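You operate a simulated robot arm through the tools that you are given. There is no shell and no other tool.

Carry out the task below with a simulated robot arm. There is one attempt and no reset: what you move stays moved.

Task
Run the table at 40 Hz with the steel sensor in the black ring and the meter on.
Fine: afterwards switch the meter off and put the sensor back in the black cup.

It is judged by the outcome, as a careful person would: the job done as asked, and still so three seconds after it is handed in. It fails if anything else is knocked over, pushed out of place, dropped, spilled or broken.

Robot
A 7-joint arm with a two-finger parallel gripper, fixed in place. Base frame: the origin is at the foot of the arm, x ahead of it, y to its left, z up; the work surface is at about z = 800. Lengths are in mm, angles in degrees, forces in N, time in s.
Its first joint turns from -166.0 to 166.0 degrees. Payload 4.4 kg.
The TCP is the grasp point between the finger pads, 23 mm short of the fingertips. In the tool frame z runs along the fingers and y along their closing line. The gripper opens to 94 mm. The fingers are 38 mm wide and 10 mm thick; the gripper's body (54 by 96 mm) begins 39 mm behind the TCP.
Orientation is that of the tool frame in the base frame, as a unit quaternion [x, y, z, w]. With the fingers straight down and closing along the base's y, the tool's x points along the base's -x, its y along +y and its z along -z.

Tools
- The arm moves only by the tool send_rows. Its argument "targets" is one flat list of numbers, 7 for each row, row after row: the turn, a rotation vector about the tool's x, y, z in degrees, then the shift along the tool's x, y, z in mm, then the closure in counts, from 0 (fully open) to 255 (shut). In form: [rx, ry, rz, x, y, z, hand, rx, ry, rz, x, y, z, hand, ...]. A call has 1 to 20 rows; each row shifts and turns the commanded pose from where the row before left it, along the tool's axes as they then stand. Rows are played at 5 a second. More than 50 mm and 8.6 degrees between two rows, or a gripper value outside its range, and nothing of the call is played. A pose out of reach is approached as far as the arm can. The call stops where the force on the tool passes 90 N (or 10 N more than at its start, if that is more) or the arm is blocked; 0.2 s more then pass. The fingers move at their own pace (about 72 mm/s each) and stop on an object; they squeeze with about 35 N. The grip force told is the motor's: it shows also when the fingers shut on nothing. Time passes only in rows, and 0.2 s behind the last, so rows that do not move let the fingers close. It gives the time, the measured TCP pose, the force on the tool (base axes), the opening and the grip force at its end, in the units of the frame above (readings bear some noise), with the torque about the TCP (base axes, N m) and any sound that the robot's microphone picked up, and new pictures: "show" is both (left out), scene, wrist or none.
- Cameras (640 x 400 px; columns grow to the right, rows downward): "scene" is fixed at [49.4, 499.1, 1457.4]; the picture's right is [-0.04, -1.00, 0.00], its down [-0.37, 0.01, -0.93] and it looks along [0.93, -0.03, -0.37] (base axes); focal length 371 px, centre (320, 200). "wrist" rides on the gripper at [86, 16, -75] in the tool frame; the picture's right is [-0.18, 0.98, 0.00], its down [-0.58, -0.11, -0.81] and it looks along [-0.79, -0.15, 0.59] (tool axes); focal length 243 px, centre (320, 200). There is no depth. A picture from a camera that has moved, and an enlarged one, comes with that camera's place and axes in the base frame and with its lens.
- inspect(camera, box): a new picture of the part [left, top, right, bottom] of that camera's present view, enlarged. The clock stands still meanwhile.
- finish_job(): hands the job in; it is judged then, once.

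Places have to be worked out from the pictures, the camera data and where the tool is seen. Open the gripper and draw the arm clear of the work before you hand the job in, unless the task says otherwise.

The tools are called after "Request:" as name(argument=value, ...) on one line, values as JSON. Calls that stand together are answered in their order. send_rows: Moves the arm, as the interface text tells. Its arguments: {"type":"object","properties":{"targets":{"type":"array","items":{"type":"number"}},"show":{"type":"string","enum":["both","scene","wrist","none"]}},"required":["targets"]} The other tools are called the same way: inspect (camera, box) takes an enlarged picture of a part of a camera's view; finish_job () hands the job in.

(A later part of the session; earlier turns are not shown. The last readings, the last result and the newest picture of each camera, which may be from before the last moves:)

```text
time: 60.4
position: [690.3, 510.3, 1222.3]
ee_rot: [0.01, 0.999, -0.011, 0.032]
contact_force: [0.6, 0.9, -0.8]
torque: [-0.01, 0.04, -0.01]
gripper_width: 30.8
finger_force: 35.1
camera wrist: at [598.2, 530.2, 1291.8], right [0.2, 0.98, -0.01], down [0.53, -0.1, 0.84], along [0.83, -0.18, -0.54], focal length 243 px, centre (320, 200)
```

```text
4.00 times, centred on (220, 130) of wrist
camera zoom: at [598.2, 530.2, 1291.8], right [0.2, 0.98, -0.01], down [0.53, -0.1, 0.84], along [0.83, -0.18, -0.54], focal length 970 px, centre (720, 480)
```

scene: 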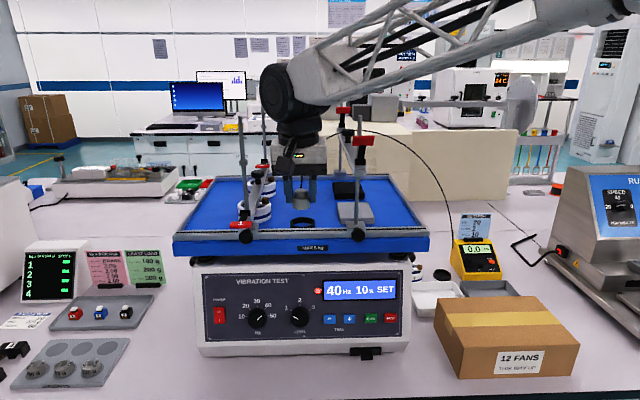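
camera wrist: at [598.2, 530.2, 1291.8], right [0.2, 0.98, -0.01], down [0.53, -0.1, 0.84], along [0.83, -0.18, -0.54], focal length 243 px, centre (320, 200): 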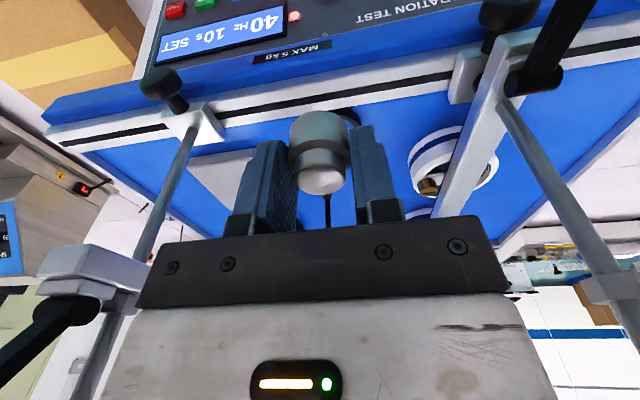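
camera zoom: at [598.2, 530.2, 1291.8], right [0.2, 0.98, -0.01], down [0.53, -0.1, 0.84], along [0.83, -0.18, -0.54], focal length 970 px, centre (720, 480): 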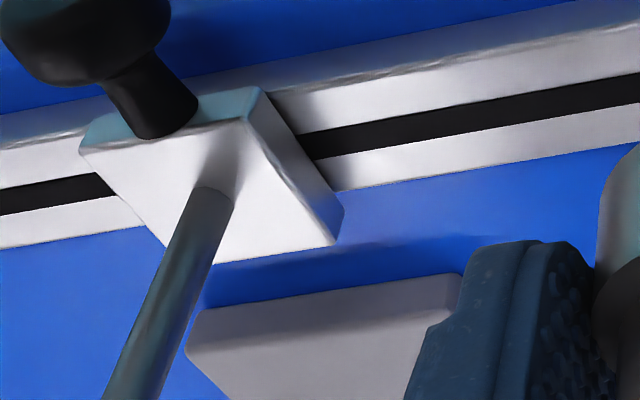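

Ring centre estimate (744, 510), table ≈1120, ring top ≈1132. I hover the sensor over it at z≈1207 (sensor bottom ~42 mm above the ring) for a steeper wrist view.

Request:
send_rows(targets=[0, 0, 0, -27, 0.6, 9.2, 255, 0, 0, 0, -27, 0.6, 9.2, 255, 0, 0, 0, 0, 0, 0, 255, 0, 0, 0, 0, 0, 0, 255], show="both")

Request:
inspect(camera="wrist", box=[240, 30, 400, 150])

Request:
inspect(camera="scene", box=[270, 190, 350, 240])

```text
time: 61.4
position: [745.0, 511.2, 1208.2]
ee_rot: [0.01, 0.999, -0.01, 0.032]
contact_force: [1.4, 0.0, -1.0]
torque: [0.01, -0.03, 0.0]
gripper_width: 30.6
finger_force: 34.9
camera wrist: at [653.7, 530.3, 1276.3], right [0.2, 0.98, -0.01], down [0.53, -0.1, 0.84], along [0.83, -0.18, -0.54], focal length 243 px, centre (320, 200)
```

scene: 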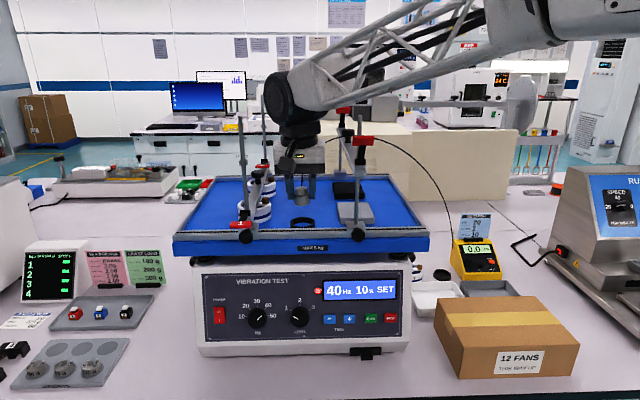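
wrist: 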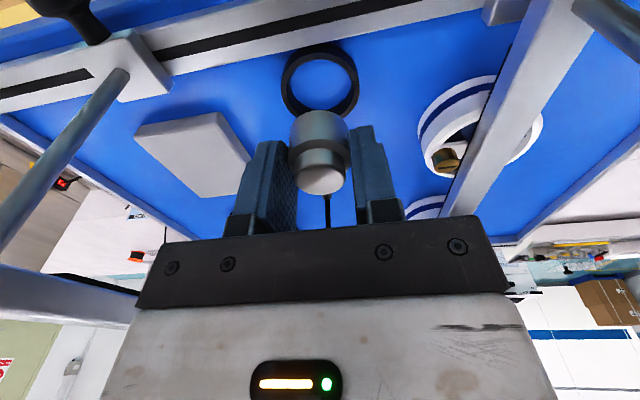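

```text
3.33 times, centred on (320, 90) of wrist
camera zoom: at [653.7, 530.3, 1276.3], right [0.2, 0.98, -0.01], down [0.53, -0.1, 0.84], along [0.83, -0.18, -0.54], focal length 809 px, centre (320, 567)
```

zoom: 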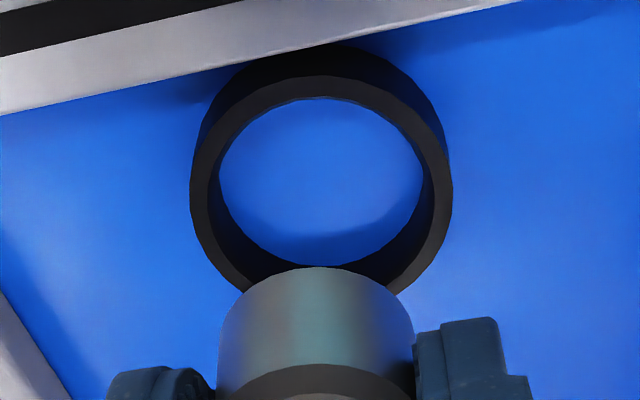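

```text
8.00 times, centred on (310, 215) of scene
camera zoom: at [49.4, 499.1, 1457.4], right [-0.04, -1.0, 0.0], down [-0.37, 0.01, -0.93], along [0.93, -0.03, -0.37], focal length 2971 px, centre (400, 80)
```

zoom: 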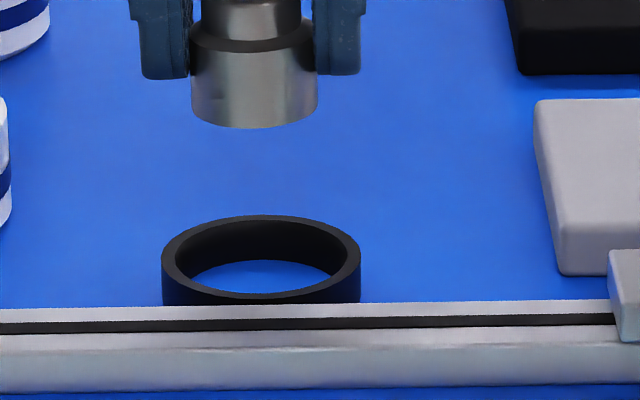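

Clear view: the ring top is centred at (744.4, 510.6, 1130.5); the sensor axis is within ~1 mm of it. I descend straight to TCP z≈1157 with a 1 mm correction.

Request:
send_rows(targets=[0, 0, 0, 1.0, 0.3, 20, 255, 0, 0, 0, 0.6, 0.1, 15, 255, 0, 0, 0, 0.4, 0.1, 10, 255, 0, 0, 0, 0.3, 0, 6, 255, 0, 0, 0, 0, 0, 0, 255], show="both")

Request:
inspect(camera="wrist", box=[240, 60, 400, 200])

Request:
inspect(camera="scene", box=[270, 190, 350, 240])

```text
time: 62.6
position: [747.0, 511.3, 1157.9]
ee_rot: [0.01, 0.999, -0.01, 0.033]
contact_force: [-0.5, -0.1, -1.0]
torque: [0.0, -0.03, 0.03]
gripper_width: 30.8
finger_force: 34.9
camera wrist: at [654.6, 529.8, 1225.2], right [0.2, 0.98, -0.01], down [0.53, -0.1, 0.84], along [0.83, -0.18, -0.54], focal length 243 px, centre (320, 200)
```

scene: 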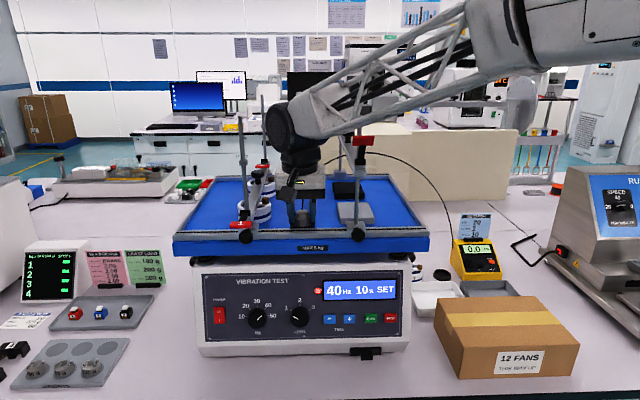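
wrist: 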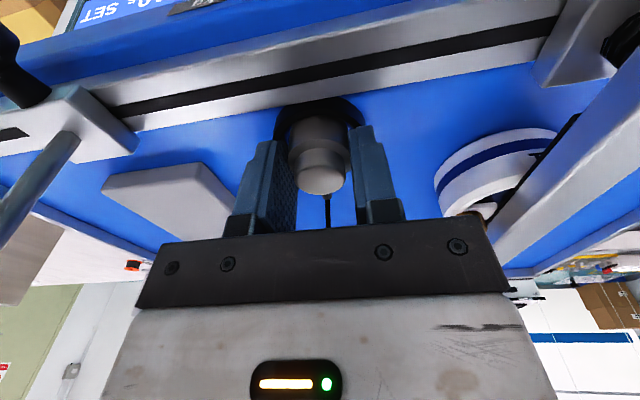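

```text
2.86 times, centred on (320, 130) of wrist
camera zoom: at [654.6, 529.8, 1225.2], right [0.2, 0.98, -0.01], down [0.53, -0.1, 0.84], along [0.83, -0.18, -0.54], focal length 693 px, centre (320, 400)
```

zoom: 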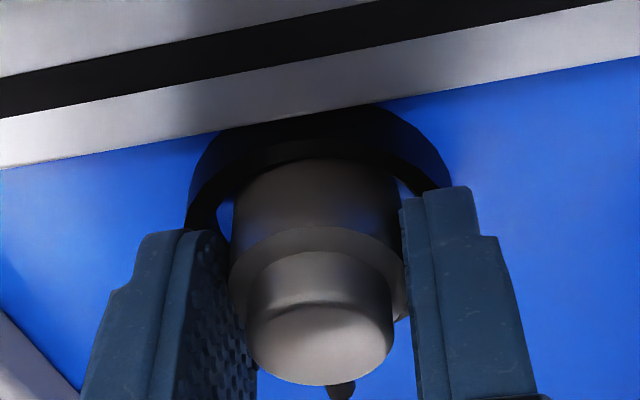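

```text
8.00 times, centred on (310, 215) of scene
camera zoom: at [49.4, 499.1, 1457.4], right [-0.04, -1.0, 0.0], down [-0.37, 0.01, -0.93], along [0.93, -0.03, -0.37], focal length 2971 px, centre (400, 80)
```

zoom: 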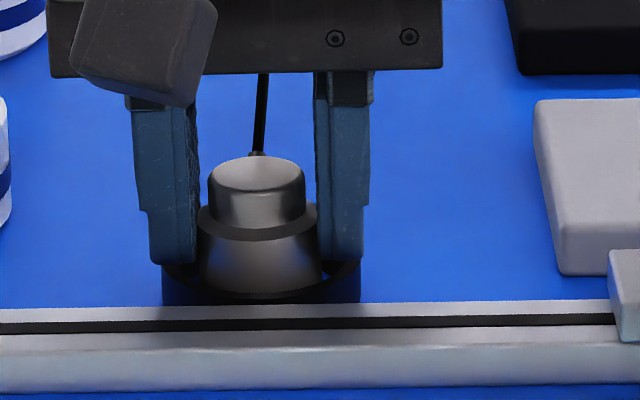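

The sensor's lower end is inside the ring. I creep down in 1 mm steps until light contact.

Request:
send_rows(targets=[0, 0, 0, 0.07, 0, 1, 255, 0, 0, 0, 0.07, 0, 1, 255, 0, 0, 0, 0, 0, 0, 255], show="none")

Request:
inspect(camera="scene", box=[280, 200, 330, 240])

```text
time: 63.4
position: [745.7, 511.1, 1155.5]
ee_rot: [0.011, 0.999, -0.01, 0.032]
contact_force: [-0.5, 0.3, 1.5]
torque: [0.06, 0.07, 0.03]
gripper_width: 30.5
finger_force: 34.9
```

```text
10.00 times, centred on (305, 220) of scene
camera zoom: at [49.4, 499.1, 1457.4], right [-0.04, -1.0, 0.0], down [-0.37, 0.01, -0.93], along [0.93, -0.03, -0.37], focal length 3714 px, centre (470, 0)
```

zoom: 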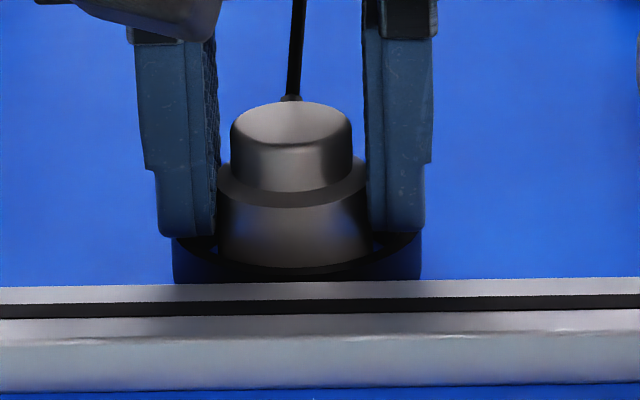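

Light contact (about 2.5 N). I open the fingers modestly to release the sensor into the ring.

Request:
send_rows(targets=[0, 0, 0, 0, 0, 0, 160, 0, 0, 0, 0, 0, 0, 136, 0, 0, 0, 0, 0, 0, 136], show="wrist")

Request:
inspect(camera="scene", box=[280, 200, 330, 240])

Request:
inspect(camera="wrist", box=[240, 60, 400, 200])

```text
time: 64.2
position: [746.5, 510.9, 1155.1]
ee_rot: [0.009, 0.999, -0.011, 0.032]
contact_force: [-0.2, -0.5, 2.1]
torque: [0.05, 0.04, -0.01]
gripper_width: 43.5
finger_force: 0.0
camera wrist: at [654.6, 529.7, 1223.7], right [0.2, 0.98, -0.01], down [0.53, -0.1, 0.84], along [0.83, -0.18, -0.54], focal length 243 px, centre (320, 200)
```

wrist: 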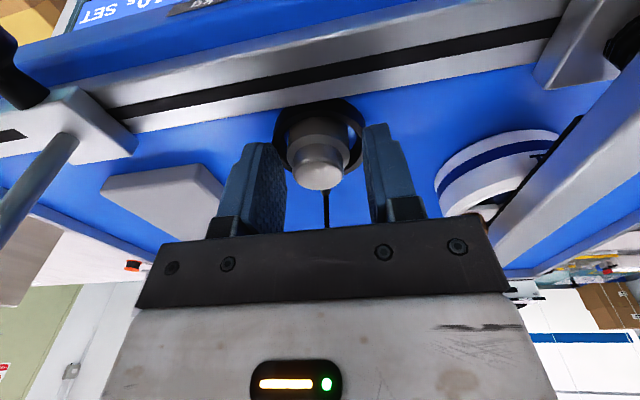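

```text
10.00 times, centred on (305, 220) of scene
camera zoom: at [49.4, 499.1, 1457.4], right [-0.04, -1.0, 0.0], down [-0.37, 0.01, -0.93], along [0.93, -0.03, -0.37], focal length 3714 px, centre (470, 0)
```

zoom: 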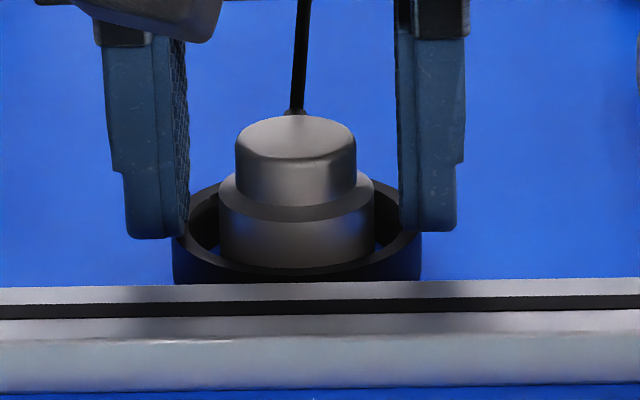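

```text
2.86 times, centred on (320, 130) of wrist
camera zoom: at [654.6, 529.7, 1223.7], right [0.2, 0.98, -0.01], down [0.53, -0.1, 0.84], along [0.83, -0.18, -0.54], focal length 693 px, centre (320, 400)
```

zoom: 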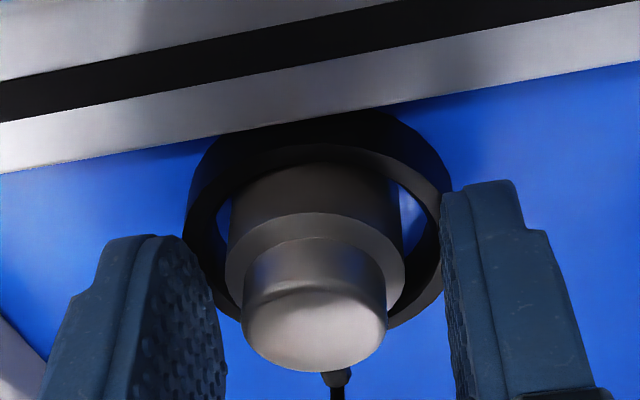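

The sensor sits upright and centred in the black ring. I withdraw straight up, then back toward the robot.

Request:
send_rows(targets=[0, 0, 0, -0.6, -0.2, -10, 136, 0, 0, 0, -1.6, -0.5, -25, 110, 0, 0, 0, -2.2, -0.7, -35, 110, 0, 0, 0, -2.2, -0.7, -35, 110, 0, 0, 0, 40, 0, 0, 110, 0, 0, 0, 40, 0, 0, 110, 0, 0, 0, 40, 0, 0, 110, 0, 0, 0, 40, 0, 0, 110, 0, 0, 0, 40, 0, 0, 110, 0, 0, 0, 0, 0, 0, 110], show="both")

Request:
inspect(camera="scene", box=[230, 150, 440, 265])

Request:
inspect(camera="scene", box=[280, 200, 330, 240])

```text
time: 66.4
position: [545.0, 514.4, 1247.2]
ee_rot: [0.01, 0.999, -0.011, 0.032]
contact_force: [0.6, 0.3, -0.3]
torque: [-0.03, -0.02, -0.01]
gripper_width: 53.8
finger_force: 0.0
camera wrist: at [453.3, 532.7, 1315.2], right [0.2, 0.98, -0.01], down [0.53, -0.1, 0.84], along [0.83, -0.18, -0.54], focal length 243 px, centre (320, 200)
```

scene: 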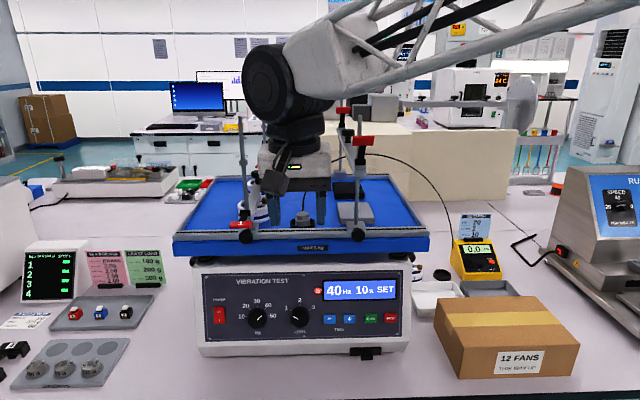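
wrist: 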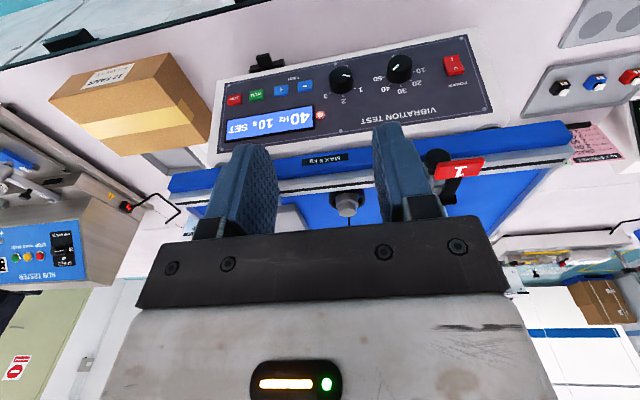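

```text
3.05 times, centred on (335, 208) of scene
camera zoom: at [49.4, 499.1, 1457.4], right [-0.04, -1.0, 0.0], down [-0.37, 0.01, -0.93], along [0.93, -0.03, -0.37], focal length 1132 px, centre (274, 177)
```

zoom: 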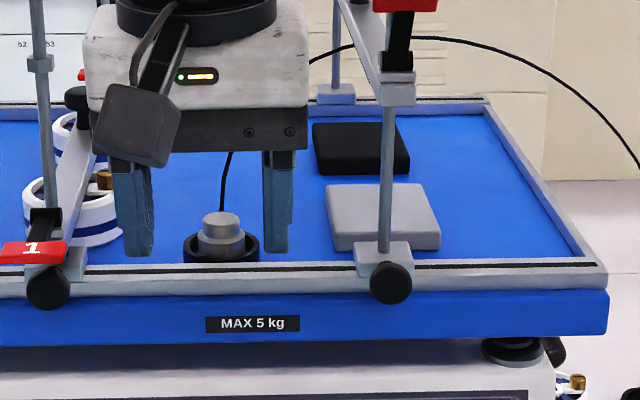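

```text
10.00 times, centred on (305, 220) of scene
camera zoom: at [49.4, 499.1, 1457.4], right [-0.04, -1.0, 0.0], down [-0.37, 0.01, -0.93], along [0.93, -0.03, -0.37], focal length 3714 px, centre (470, 0)
```

zoom: 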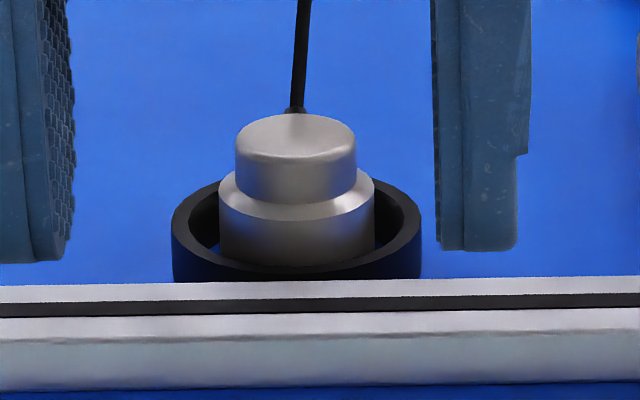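

The sensor is well seated. Now I restore the right clamp frame (post at ≈(708, 404), originally ≈(708, 295)): close the fingers, pitch the tool 45°, and move to the left of its front post, clear of the bar end.

Request:
send_rows(targets=[0, -8.26, 0, 0, 0, 0, 255, 0, -8.26, 0, 0, 0, 0, 255, 0, -8.26, 0, 0, 0, 0, 255, 0, -8.26, 0, 0, 0, 0, 255, 0, -8.26, 0, 0, 0, 0, 255, 0, 0, 0, -19.5, -28.1, 20.3, 255, 0, 0, 0, -19.5, -28.1, 20.3, 255, 0, 0, 0, 0, 0, 0, 255], show="both")

Request:
inspect(camera="scene", box=[230, 110, 440, 265])

```text
time: 68.2
position: [601.2, 456.2, 1246.7]
ee_rot: [0.006, 0.924, -0.013, 0.383]
contact_force: [-0.3, 0.6, 0.1]
torque: [0.01, 0.03, 0.01]
gripper_width: 0.0
finger_force: 35.0
camera wrist: at [486.9, 473.8, 1239.6], right [0.15, 0.98, 0.11], down [-0.16, -0.09, 0.98], along [0.98, -0.17, 0.15], focal length 243 px, centre (320, 200)
```

scene: 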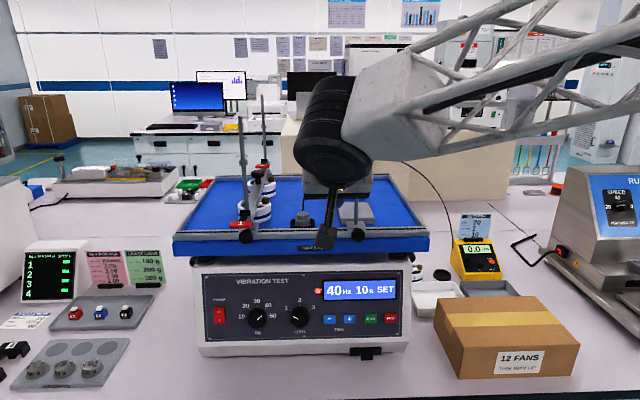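
wrist: 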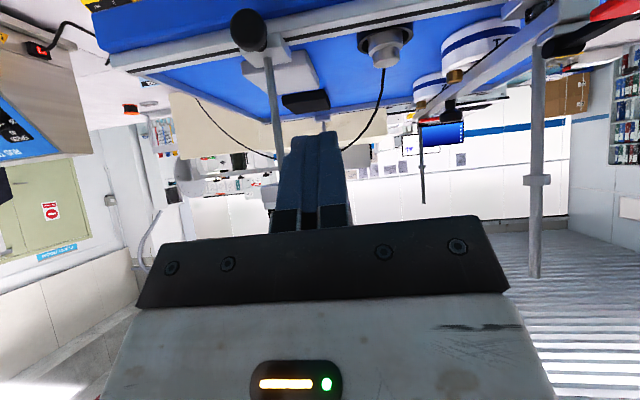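

```text
2.58 times, centred on (335, 188) of scene
camera zoom: at [49.4, 499.1, 1457.4], right [-0.04, -1.0, 0.0], down [-0.37, 0.01, -0.93], along [0.93, -0.03, -0.37], focal length 958 px, centre (281, 232)
```

zoom: 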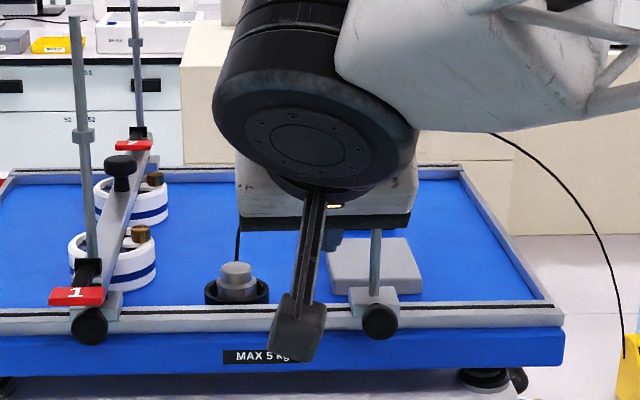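

The post shows just right of the finger line in the picture (−y side), as planned. I advance to put the closed fingers beside the post, above the rail.

Request:
send_rows(targets=[0, 0, 0, -2.4, 1.2, 39.3, 255, 0, 0, 0, -2.4, 1.2, 39.3, 255, 0, 0, 0, -2.4, 1.2, 39.3, 255, 0, 0, 0, 0, 0, 0, 255], show="both")

Request:
inspect(camera="wrist", box=[180, 20, 420, 220])

Request:
inspect(camera="scene", box=[230, 110, 440, 265])

```text
time: 69.2
position: [688.3, 458.5, 1168.7]
ee_rot: [0.005, 0.924, -0.013, 0.382]
contact_force: [0.1, 0.7, -0.5]
torque: [0.03, 0.05, 0.01]
gripper_width: 0.0
finger_force: 35.1
camera wrist: at [574.4, 475.4, 1160.2], right [0.15, 0.98, 0.11], down [-0.16, -0.09, 0.98], along [0.98, -0.17, 0.15], focal length 243 px, centre (320, 200)
```

scene: 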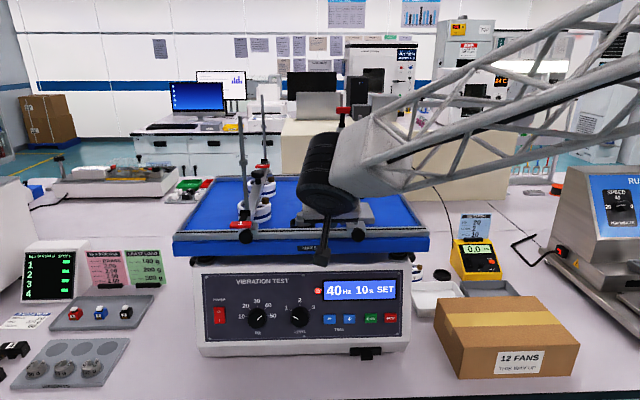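
wrist: 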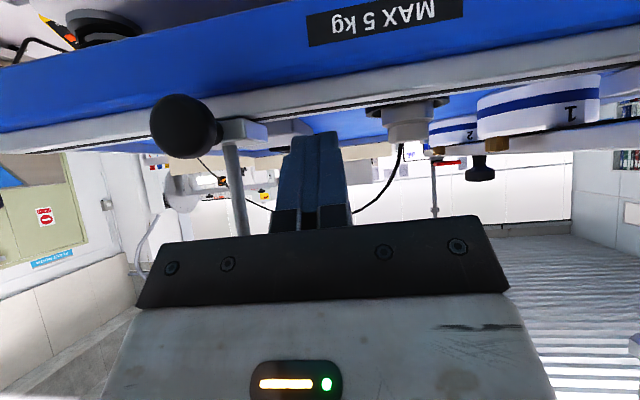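

```text
2.00 times, centred on (300, 120) of wrist
camera zoom: at [574.4, 475.4, 1160.2], right [0.15, 0.98, 0.11], down [-0.16, -0.09, 0.98], along [0.98, -0.17, 0.15], focal length 485 px, centre (360, 360)
```

zoom: 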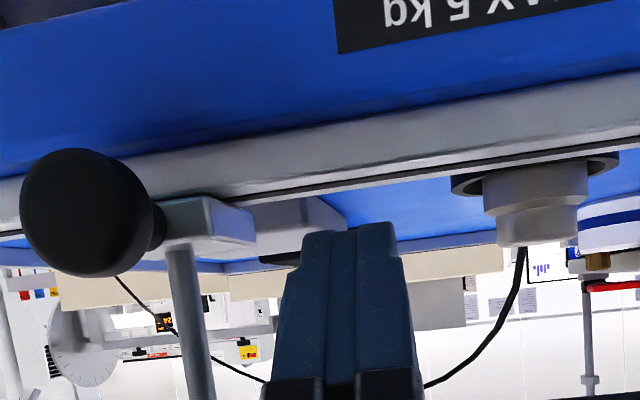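

```text
2.58 times, centred on (335, 188) of scene
camera zoom: at [49.4, 499.1, 1457.4], right [-0.04, -1.0, 0.0], down [-0.37, 0.01, -0.93], along [0.93, -0.03, -0.37], focal length 958 px, centre (281, 232)
```

zoom: 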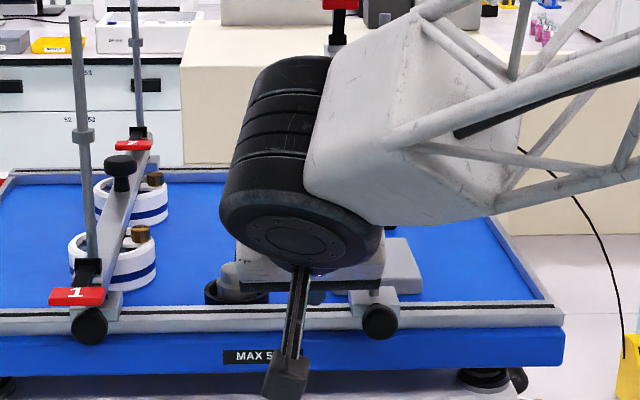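

No contact yet; the fingers stand beside the front post. I push slowly toward −y, first about 90 mm, monitoring force.

Request:
send_rows(targets=[0, 0, 0, 0, -10, 0.3, 255, 0, 0, 0, 0, -10, 0.3, 255, 0, 0, 0, 0, -8, 0.24, 255, 0, 0, 0, 0, -8, 0.24, 255, 0, 0, 0, 0, -8, 0.24, 255, 0, 0, 0, 0, -8, 0.24, 255, 0, 0, 0, 0, -8, 0.24, 255, 0, 0, 0, 0, -8, 0.24, 255, 0, 0, 0, 0, 0, 0, 255], show="both")

Request:
inspect(camera="scene", box=[230, 150, 440, 265])

```text
time: 71.2
position: [690.9, 388.9, 1168.9]
ee_rot: [0.005, 0.924, -0.013, 0.383]
contact_force: [-0.7, 1.5, -2.0]
torque: [0.06, 0.01, -0.01]
gripper_width: 0.0
finger_force: 35.3
camera wrist: at [575.6, 407.1, 1160.7], right [0.15, 0.98, 0.11], down [-0.16, -0.09, 0.98], along [0.98, -0.17, 0.15], focal length 243 px, centre (320, 200)
```

scene: 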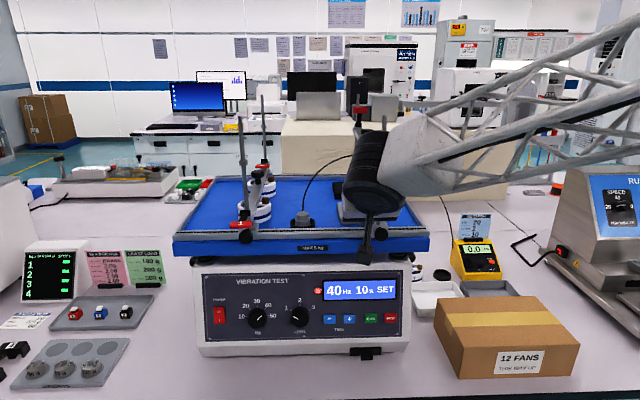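
wrist: 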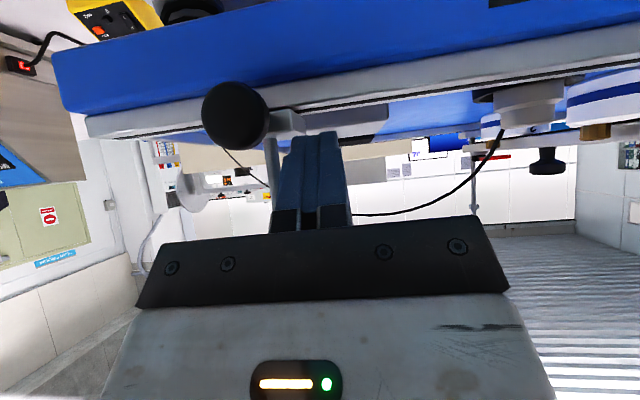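

```text
3.05 times, centred on (335, 208) of scene
camera zoom: at [49.4, 499.1, 1457.4], right [-0.04, -1.0, 0.0], down [-0.37, 0.01, -0.93], along [0.93, -0.03, -0.37], focal length 1132 px, centre (274, 177)
```

zoom: 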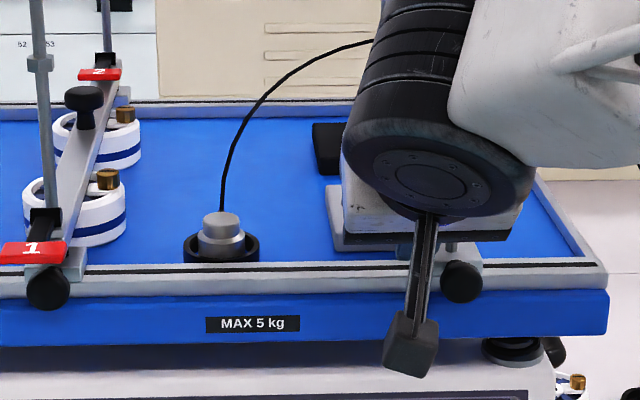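

The frame slides easily; knob at px 462 of the zoom, target 568 → about 65 mm to go. I push 56 mm more, then fine-tune.

Request:
send_rows(targets=[0, 0, 0, 0, -8, 0.24, 255, 0, 0, 0, 0, -8, 0.24, 255, 0, 0, 0, 0, -8, 0.24, 255, 0, 0, 0, 0, -8, 0.24, 255, 0, 0, 0, 0, -8, 0.24, 255, 0, 0, 0, 0, -8, 0.24, 255, 0, 0, 0, 0, -5, 0.15, 255, 0, 0, 0, 0, -3, 0.1, 255, 0, 0, 0, 0, 0, 0, 255], show="scene")

Request:
inspect(camera="scene", box=[230, 150, 440, 265])

```text
time: 73.2
position: [690.3, 333.1, 1168.3]
ee_rot: [0.005, 0.924, -0.013, 0.383]
contact_force: [-0.1, 2.4, -1.6]
torque: [0.03, -0.02, 0.02]
gripper_width: 0.2
finger_force: 34.8
```

scene: 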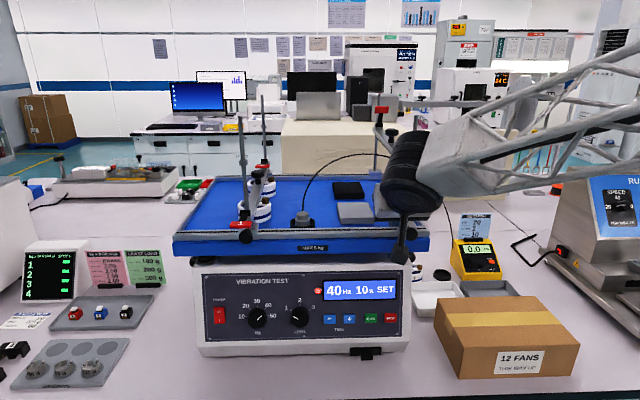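

```text
3.05 times, centred on (335, 208) of scene
camera zoom: at [49.4, 499.1, 1457.4], right [-0.04, -1.0, 0.0], down [-0.37, 0.01, -0.93], along [0.93, -0.03, -0.37], focal length 1132 px, centre (274, 177)
```

zoom: 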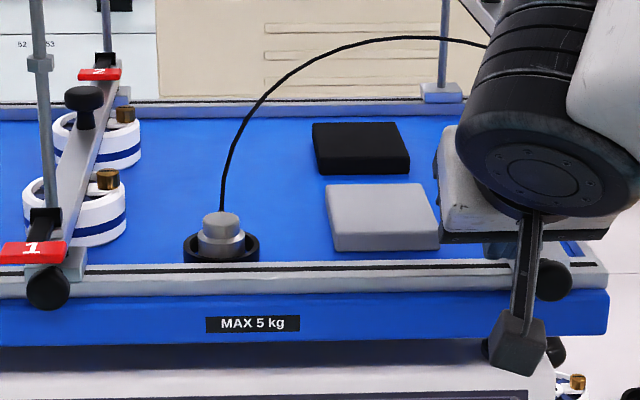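

About 9–10 mm remain (rear base at px 442 vs 452, knob ≈552 vs 568). I push 9 mm more and compare.

Request:
send_rows(targets=[0, 0, 0, 0, -4, 0.12, 255, 0, 0, 0, 0, -3, 0.1, 255, 0, 0, 0, 0, -2, 0.06, 255, 0, 0, 0, 0, 0, 0, 255], show="none")

Request:
inspect(camera="scene", box=[230, 150, 440, 265])

Request:
inspect(camera="scene", box=[220, 150, 400, 260])

```text
time: 74.2
position: [690.2, 324.2, 1168.8]
ee_rot: [0.005, 0.924, -0.013, 0.383]
contact_force: [-1.9, 2.2, 1.5]
torque: [0.0, 0.01, 0.02]
gripper_width: 0.0
finger_force: 34.9
```

```text
3.05 times, centred on (335, 208) of scene
camera zoom: at [49.4, 499.1, 1457.4], right [-0.04, -1.0, 0.0], down [-0.37, 0.01, -0.93], along [0.93, -0.03, -0.37], focal length 1132 px, centre (274, 177)
```

zoom: 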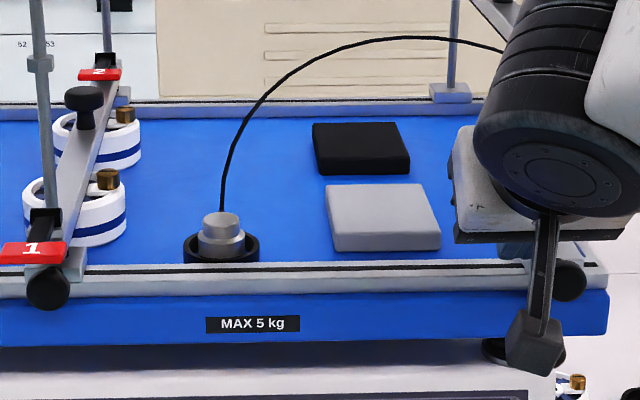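

```text
3.56 times, centred on (310, 205) of scene
camera zoom: at [49.4, 499.1, 1457.4], right [-0.04, -1.0, 0.0], down [-0.37, 0.01, -0.93], along [0.93, -0.03, -0.37], focal length 1320 px, centre (356, 182)
```

zoom: 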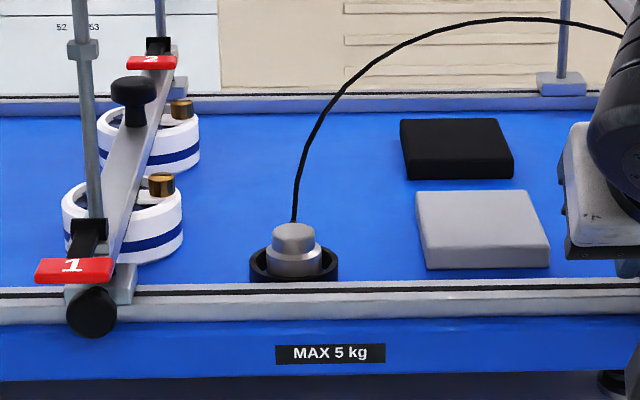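

The frame matches its original pixels to within about 1 px (~1 mm). I move the fingers off the post and retreat, then compare without occlusion.

Request:
send_rows(targets=[0, 0, 0, 0, 8, 0, 255, 0, 0, 0, 0, 12, -10, 255, 0, 0, 0, 0, 0, -40, 255, 0, 0, 0, 0, 0, -40, 255, 0, 0, 0, 28, 0, -28, 255, 0, 0, 0, 28, 0, -28, 255, 0, 0, 0, 28, 0, -28, 255, 0, 0, 0, 28, 0, -28, 255, 0, 0, 0, 0, 0, 0, 255], show="both")

Request:
inspect(camera="scene", box=[230, 150, 440, 265])

Request:
inspect(camera="scene", box=[350, 90, 450, 250])

Request:
inspect(camera="scene", box=[220, 150, 400, 260])

```text
time: 76.2
position: [467.2, 350.7, 1233.3]
ee_rot: [0.006, 0.923, -0.013, 0.384]
contact_force: [-0.4, -0.1, 0.0]
torque: [0.0, 0.02, -0.02]
gripper_width: 0.2
finger_force: 34.9
camera wrist: at [353.1, 369.2, 1224.0], right [0.15, 0.98, 0.11], down [-0.16, -0.09, 0.98], along [0.98, -0.17, 0.15], focal length 243 px, centre (320, 200)
```

scene: 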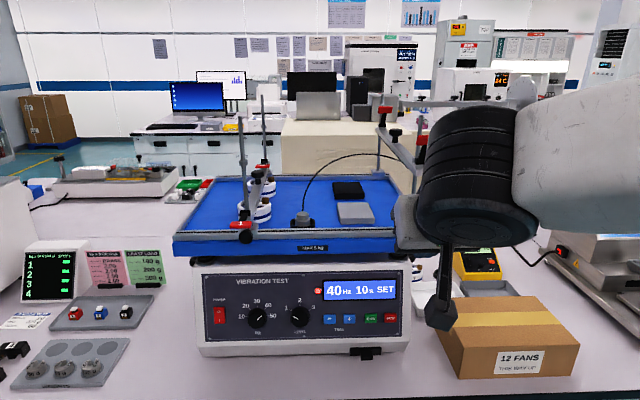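
wrist: 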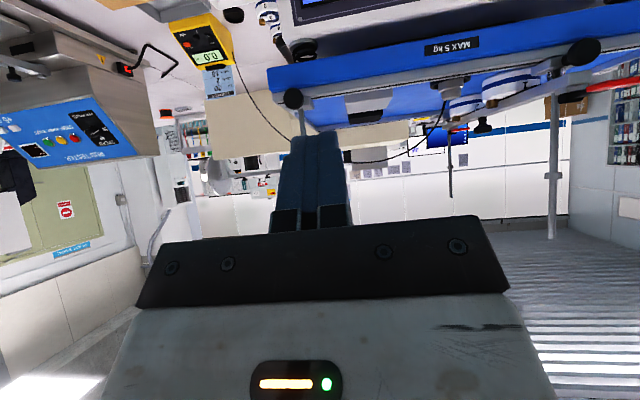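

```text
3.05 times, centred on (335, 208) of scene
camera zoom: at [49.4, 499.1, 1457.4], right [-0.04, -1.0, 0.0], down [-0.37, 0.01, -0.93], along [0.93, -0.03, -0.37], focal length 1132 px, centre (274, 177)
```

zoom: 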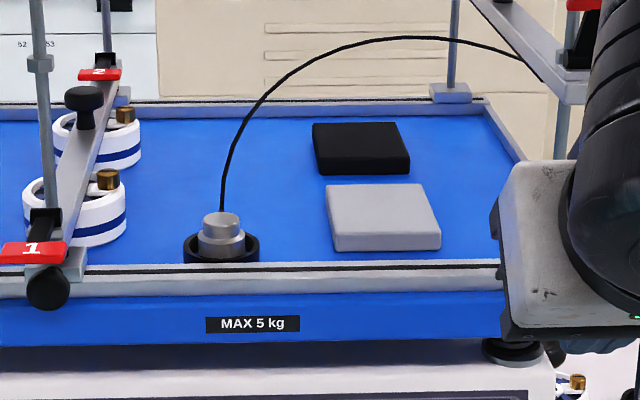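

```text
2.50 times, centred on (400, 170) of scene
camera zoom: at [49.4, 499.1, 1457.4], right [-0.04, -1.0, 0.0], down [-0.37, 0.01, -0.93], along [0.93, -0.03, -0.37], focal length 928 px, centre (120, 275)
```

zoom: 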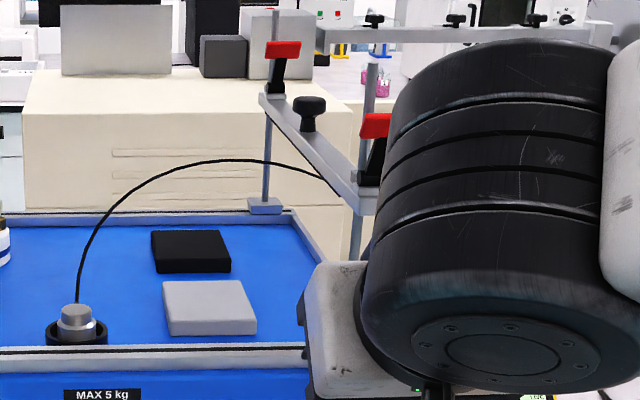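

```text
3.56 times, centred on (310, 205) of scene
camera zoom: at [49.4, 499.1, 1457.4], right [-0.04, -1.0, 0.0], down [-0.37, 0.01, -0.93], along [0.93, -0.03, -0.37], focal length 1320 px, centre (356, 182)
```

zoom: 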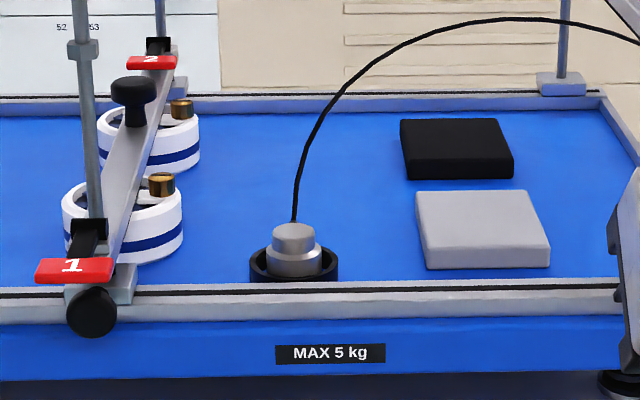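

The clamp frame is back within about 1 mm of its original place, blocks and ring undisturbed, sensor seated. Now to RUN (≈(682, 370, 932)): I turn the tool square to the panel and descend to a standoff in front of it.

Request:
send_rows(targets=[0, -7.63, 0, 0, 0, 0, 255, 0, -7.63, 0, 0, 0, 0, 255, 0, -7.63, 0, 0, 0, 0, 255, 0, -7.63, 0, 0, 0, 0, 255, 0, 0, 0, 41, 4.3, 23, 255, 0, 0, 0, 41, 4.3, 23, 255, 0, 0, 0, 41, 4.3, 23, 255, 0, 0, 0, 41, 4.3, 23, 255, 0, 0, 0, 41, 4.3, 23, 255, 0, 0, 0, 41, 4.3, 23, 255, 0, 0, 0, 0, 0, 0, 255], show="both")

Request:
inspect(camera="wrist", box=[180, 20, 460, 220])

```text
time: 78.6
position: [541.0, 368.3, 958.9]
ee_rot: [0.002, 0.791, -0.014, 0.612]
contact_force: [-0.2, 0.6, 0.3]
torque: [0.0, 0.01, 0.02]
gripper_width: 0.0
finger_force: 35.1
camera wrist: at [447.5, 385.2, 893.8], right [0.07, 0.98, 0.16], down [-0.64, -0.08, 0.77], along [0.77, -0.15, 0.62], focal length 243 px, centre (320, 200)
```

scene: 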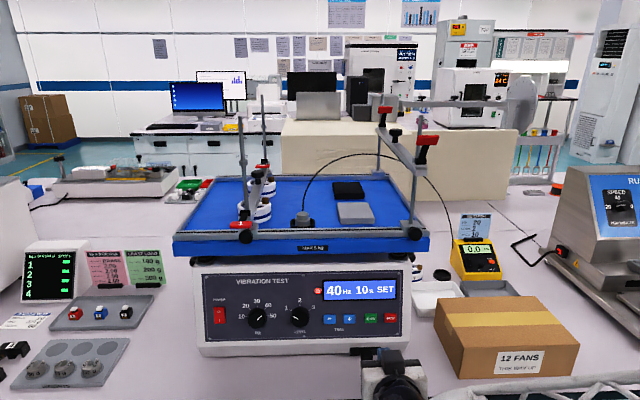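
wrist: 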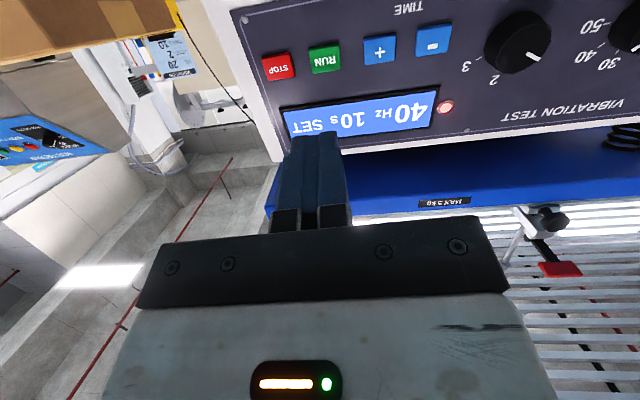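

```text
2.00 times, centred on (320, 120) of wrist
camera zoom: at [447.5, 385.2, 893.8], right [0.07, 0.98, 0.16], down [-0.64, -0.08, 0.77], along [0.77, -0.15, 0.62], focal length 485 px, centre (320, 360)
```

zoom: 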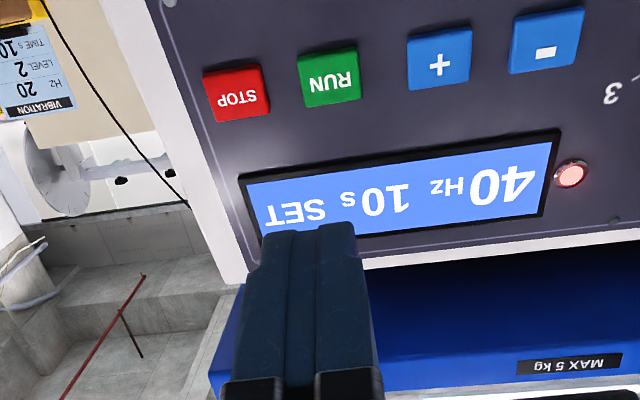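

RUN comes out at (678.4, 368, 931.5), as expected. I approach to about 15 mm before it.

Request:
send_rows(targets=[0, 0, 0, -2.5, 1.05, 34.1, 255, 0, 0, 0, -2.5, 1.05, 34.1, 255, 0, 0, 0, -2.5, 1.05, 34.1, 255, 0, 0, 0, 0, 0, 0, 255], show="both")

Request:
inspect(camera="wrist", box=[180, 40, 460, 240])

Request:
inspect(camera="scene", box=[310, 270, 430, 345])

```text
time: 79.6
position: [642.1, 371.2, 941.4]
ee_rot: [0.002, 0.79, -0.013, 0.612]
contact_force: [0.0, -0.2, 0.1]
torque: [0.01, -0.03, 0.04]
gripper_width: 0.0
finger_force: 34.6
camera wrist: at [547.8, 386.3, 875.7], right [0.07, 0.99, 0.16], down [-0.64, -0.08, 0.77], along [0.77, -0.15, 0.62], focal length 243 px, centre (320, 200)
```

scene: 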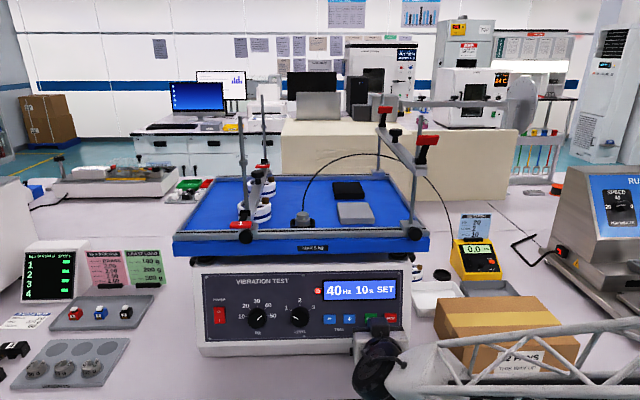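
wrist: 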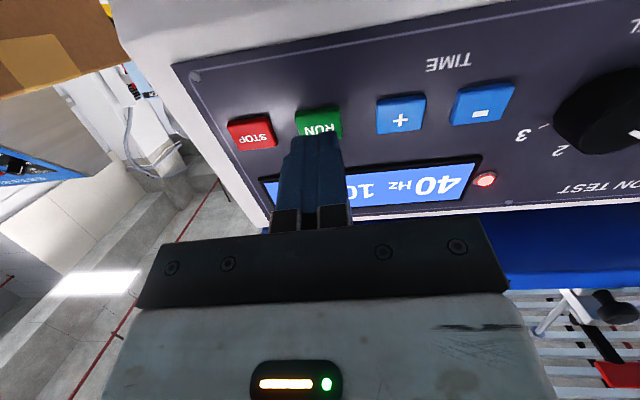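

```text
2.00 times, centred on (320, 140) of wrist
camera zoom: at [547.8, 386.3, 875.7], right [0.07, 0.99, 0.16], down [-0.64, -0.08, 0.77], along [0.77, -0.15, 0.62], focal length 485 px, centre (320, 320)
```

zoom: 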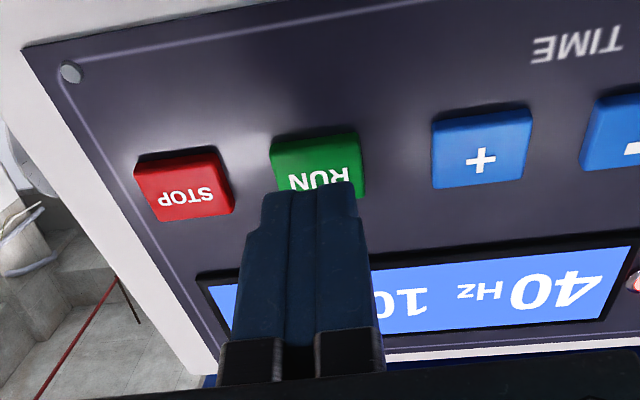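

```text
5.33 times, centred on (370, 308) of scene
camera zoom: at [49.4, 499.1, 1457.4], right [-0.04, -1.0, 0.0], down [-0.37, 0.01, -0.93], along [0.93, -0.03, -0.37], focal length 1981 px, centre (53, -373)
```

zoom: 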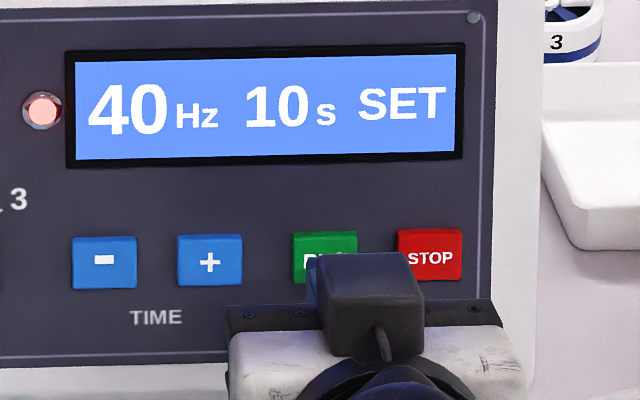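

The fingertips are aligned with RUN (a few mm high), clear of STOP and "+". I lower 3 mm and push in small steps.

Request:
send_rows(targets=[0, 0, 0, 3, 0, 0, 255, 0, 0, 0, 0, 0.2, 8, 255, 0, 0, 0, 0, 0.1, 4, 255, 0, 0, 0, 0, 0, 2, 255, 0, 0, 0, 0, 0, 0, 255], show="none")

Request:
inspect(camera="scene", box=[310, 270, 430, 345])

```text
time: 80.8
position: [654.3, 368.8, 935.3]
ee_rot: [0.002, 0.791, -0.014, 0.612]
contact_force: [-0.8, 0.0, 0.4]
torque: [0.02, -0.01, 0.02]
gripper_width: 0.2
finger_force: 34.9
```

```text
5.33 times, centred on (370, 308) of scene
camera zoom: at [49.4, 499.1, 1457.4], right [-0.04, -1.0, 0.0], down [-0.37, 0.01, -0.93], along [0.93, -0.03, -0.37], focal length 1981 px, centre (53, -373)
```

zoom: 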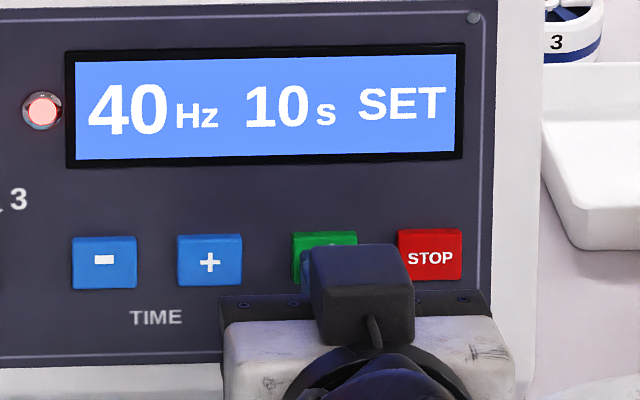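

No contact yet at tip x≈676.6. I press on in 1 mm steps.

Request:
send_rows(targets=[0, 0, 0, 0, 0, 1, 255, 0, 0, 0, 0, 0, 1, 255, 0, 0, 0, 0, 0, 1, 255, 0, 0, 0, 0, 0, 0, 255], show="none")

Request:
inspect(camera="scene", box=[310, 270, 430, 345])

```text
time: 81.8
position: [658.1, 369.7, 933.0]
ee_rot: [0.001, 0.791, -0.013, 0.612]
contact_force: [0.3, 0.2, -0.9]
torque: [-0.01, 0.02, 0.04]
gripper_width: 0.0
finger_force: 35.2
```

```text
5.33 times, centred on (370, 308) of scene
camera zoom: at [49.4, 499.1, 1457.4], right [-0.04, -1.0, 0.0], down [-0.37, 0.01, -0.93], along [0.93, -0.03, -0.37], focal length 1981 px, centre (53, -373)
```

zoom: 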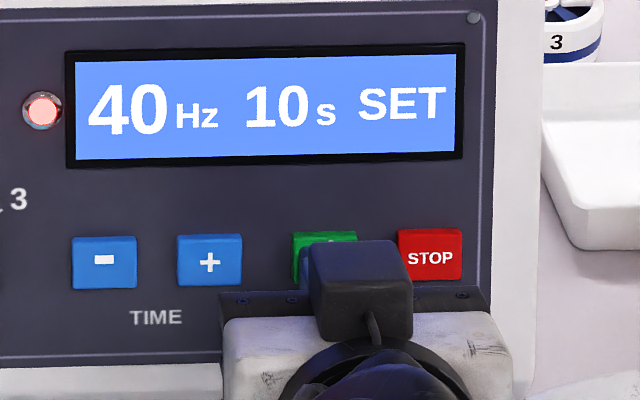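

Still no contact; I continue in 1 mm steps.

Request:
send_rows(targets=[0, 0, 0, 0, 0, 1, 255, 0, 0, 0, 0, 0, 1, 255, 0, 0, 0, 0, 0, 0, 255], show="none")

Request:
inspect(camera="scene", box=[310, 270, 430, 345])

Request:
inspect(camera="wrist", box=[180, 40, 460, 240])

```text
time: 82.6
position: [660.3, 370.0, 933.5]
ee_rot: [0.001, 0.79, -0.013, 0.612]
contact_force: [0.1, -0.5, 0.2]
torque: [-0.02, 0.01, -0.02]
gripper_width: 0.3
finger_force: 34.9
```

```text
5.33 times, centred on (370, 308) of scene
camera zoom: at [49.4, 499.1, 1457.4], right [-0.04, -1.0, 0.0], down [-0.37, 0.01, -0.93], along [0.93, -0.03, -0.37], focal length 1981 px, centre (53, -373)
```

zoom: 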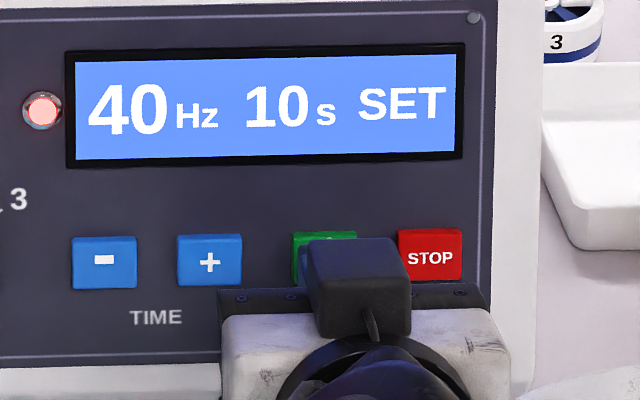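

```text
2.00 times, centred on (320, 140) of wrist
camera zoom: at [565.4, 386.5, 867.8], right [0.07, 0.99, 0.16], down [-0.64, -0.08, 0.77], along [0.77, -0.15, 0.62], focal length 485 px, centre (320, 320)
```

zoom: 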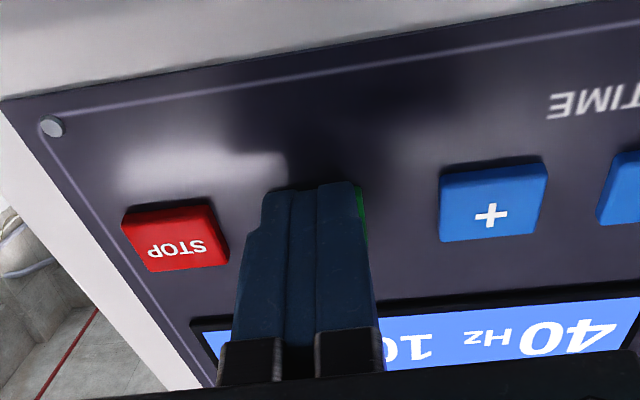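

The finger covers the button but has not touched it. Another 2 mm.

Request:
send_rows(targets=[0, 0, 0, 0, 0, 1, 255, 0, 0, 0, 0, 0, 1, 255, 0, 0, 0, 0, 0, 0, 255], show="none")

Request:
inspect(camera="scene", box=[310, 270, 430, 345])

```text
time: 83.4
position: [661.8, 368.8, 931.7]
ee_rot: [0.003, 0.791, -0.015, 0.612]
contact_force: [-1.0, 0.1, 0.5]
torque: [0.03, -0.02, 0.02]
gripper_width: 0.0
finger_force: 34.7
```

```text
5.33 times, centred on (370, 308) of scene
camera zoom: at [49.4, 499.1, 1457.4], right [-0.04, -1.0, 0.0], down [-0.37, 0.01, -0.93], along [0.93, -0.03, -0.37], focal length 1981 px, centre (53, -373)
```

zoom: 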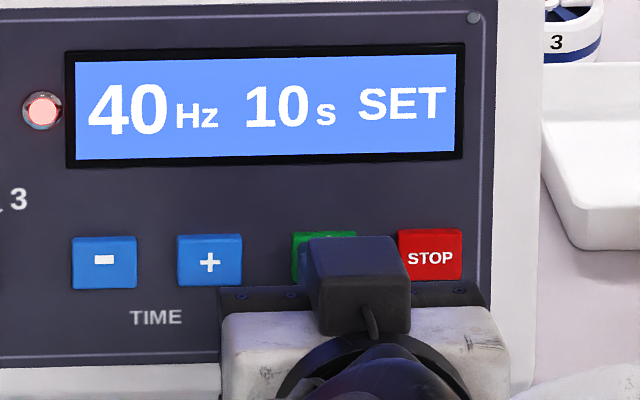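

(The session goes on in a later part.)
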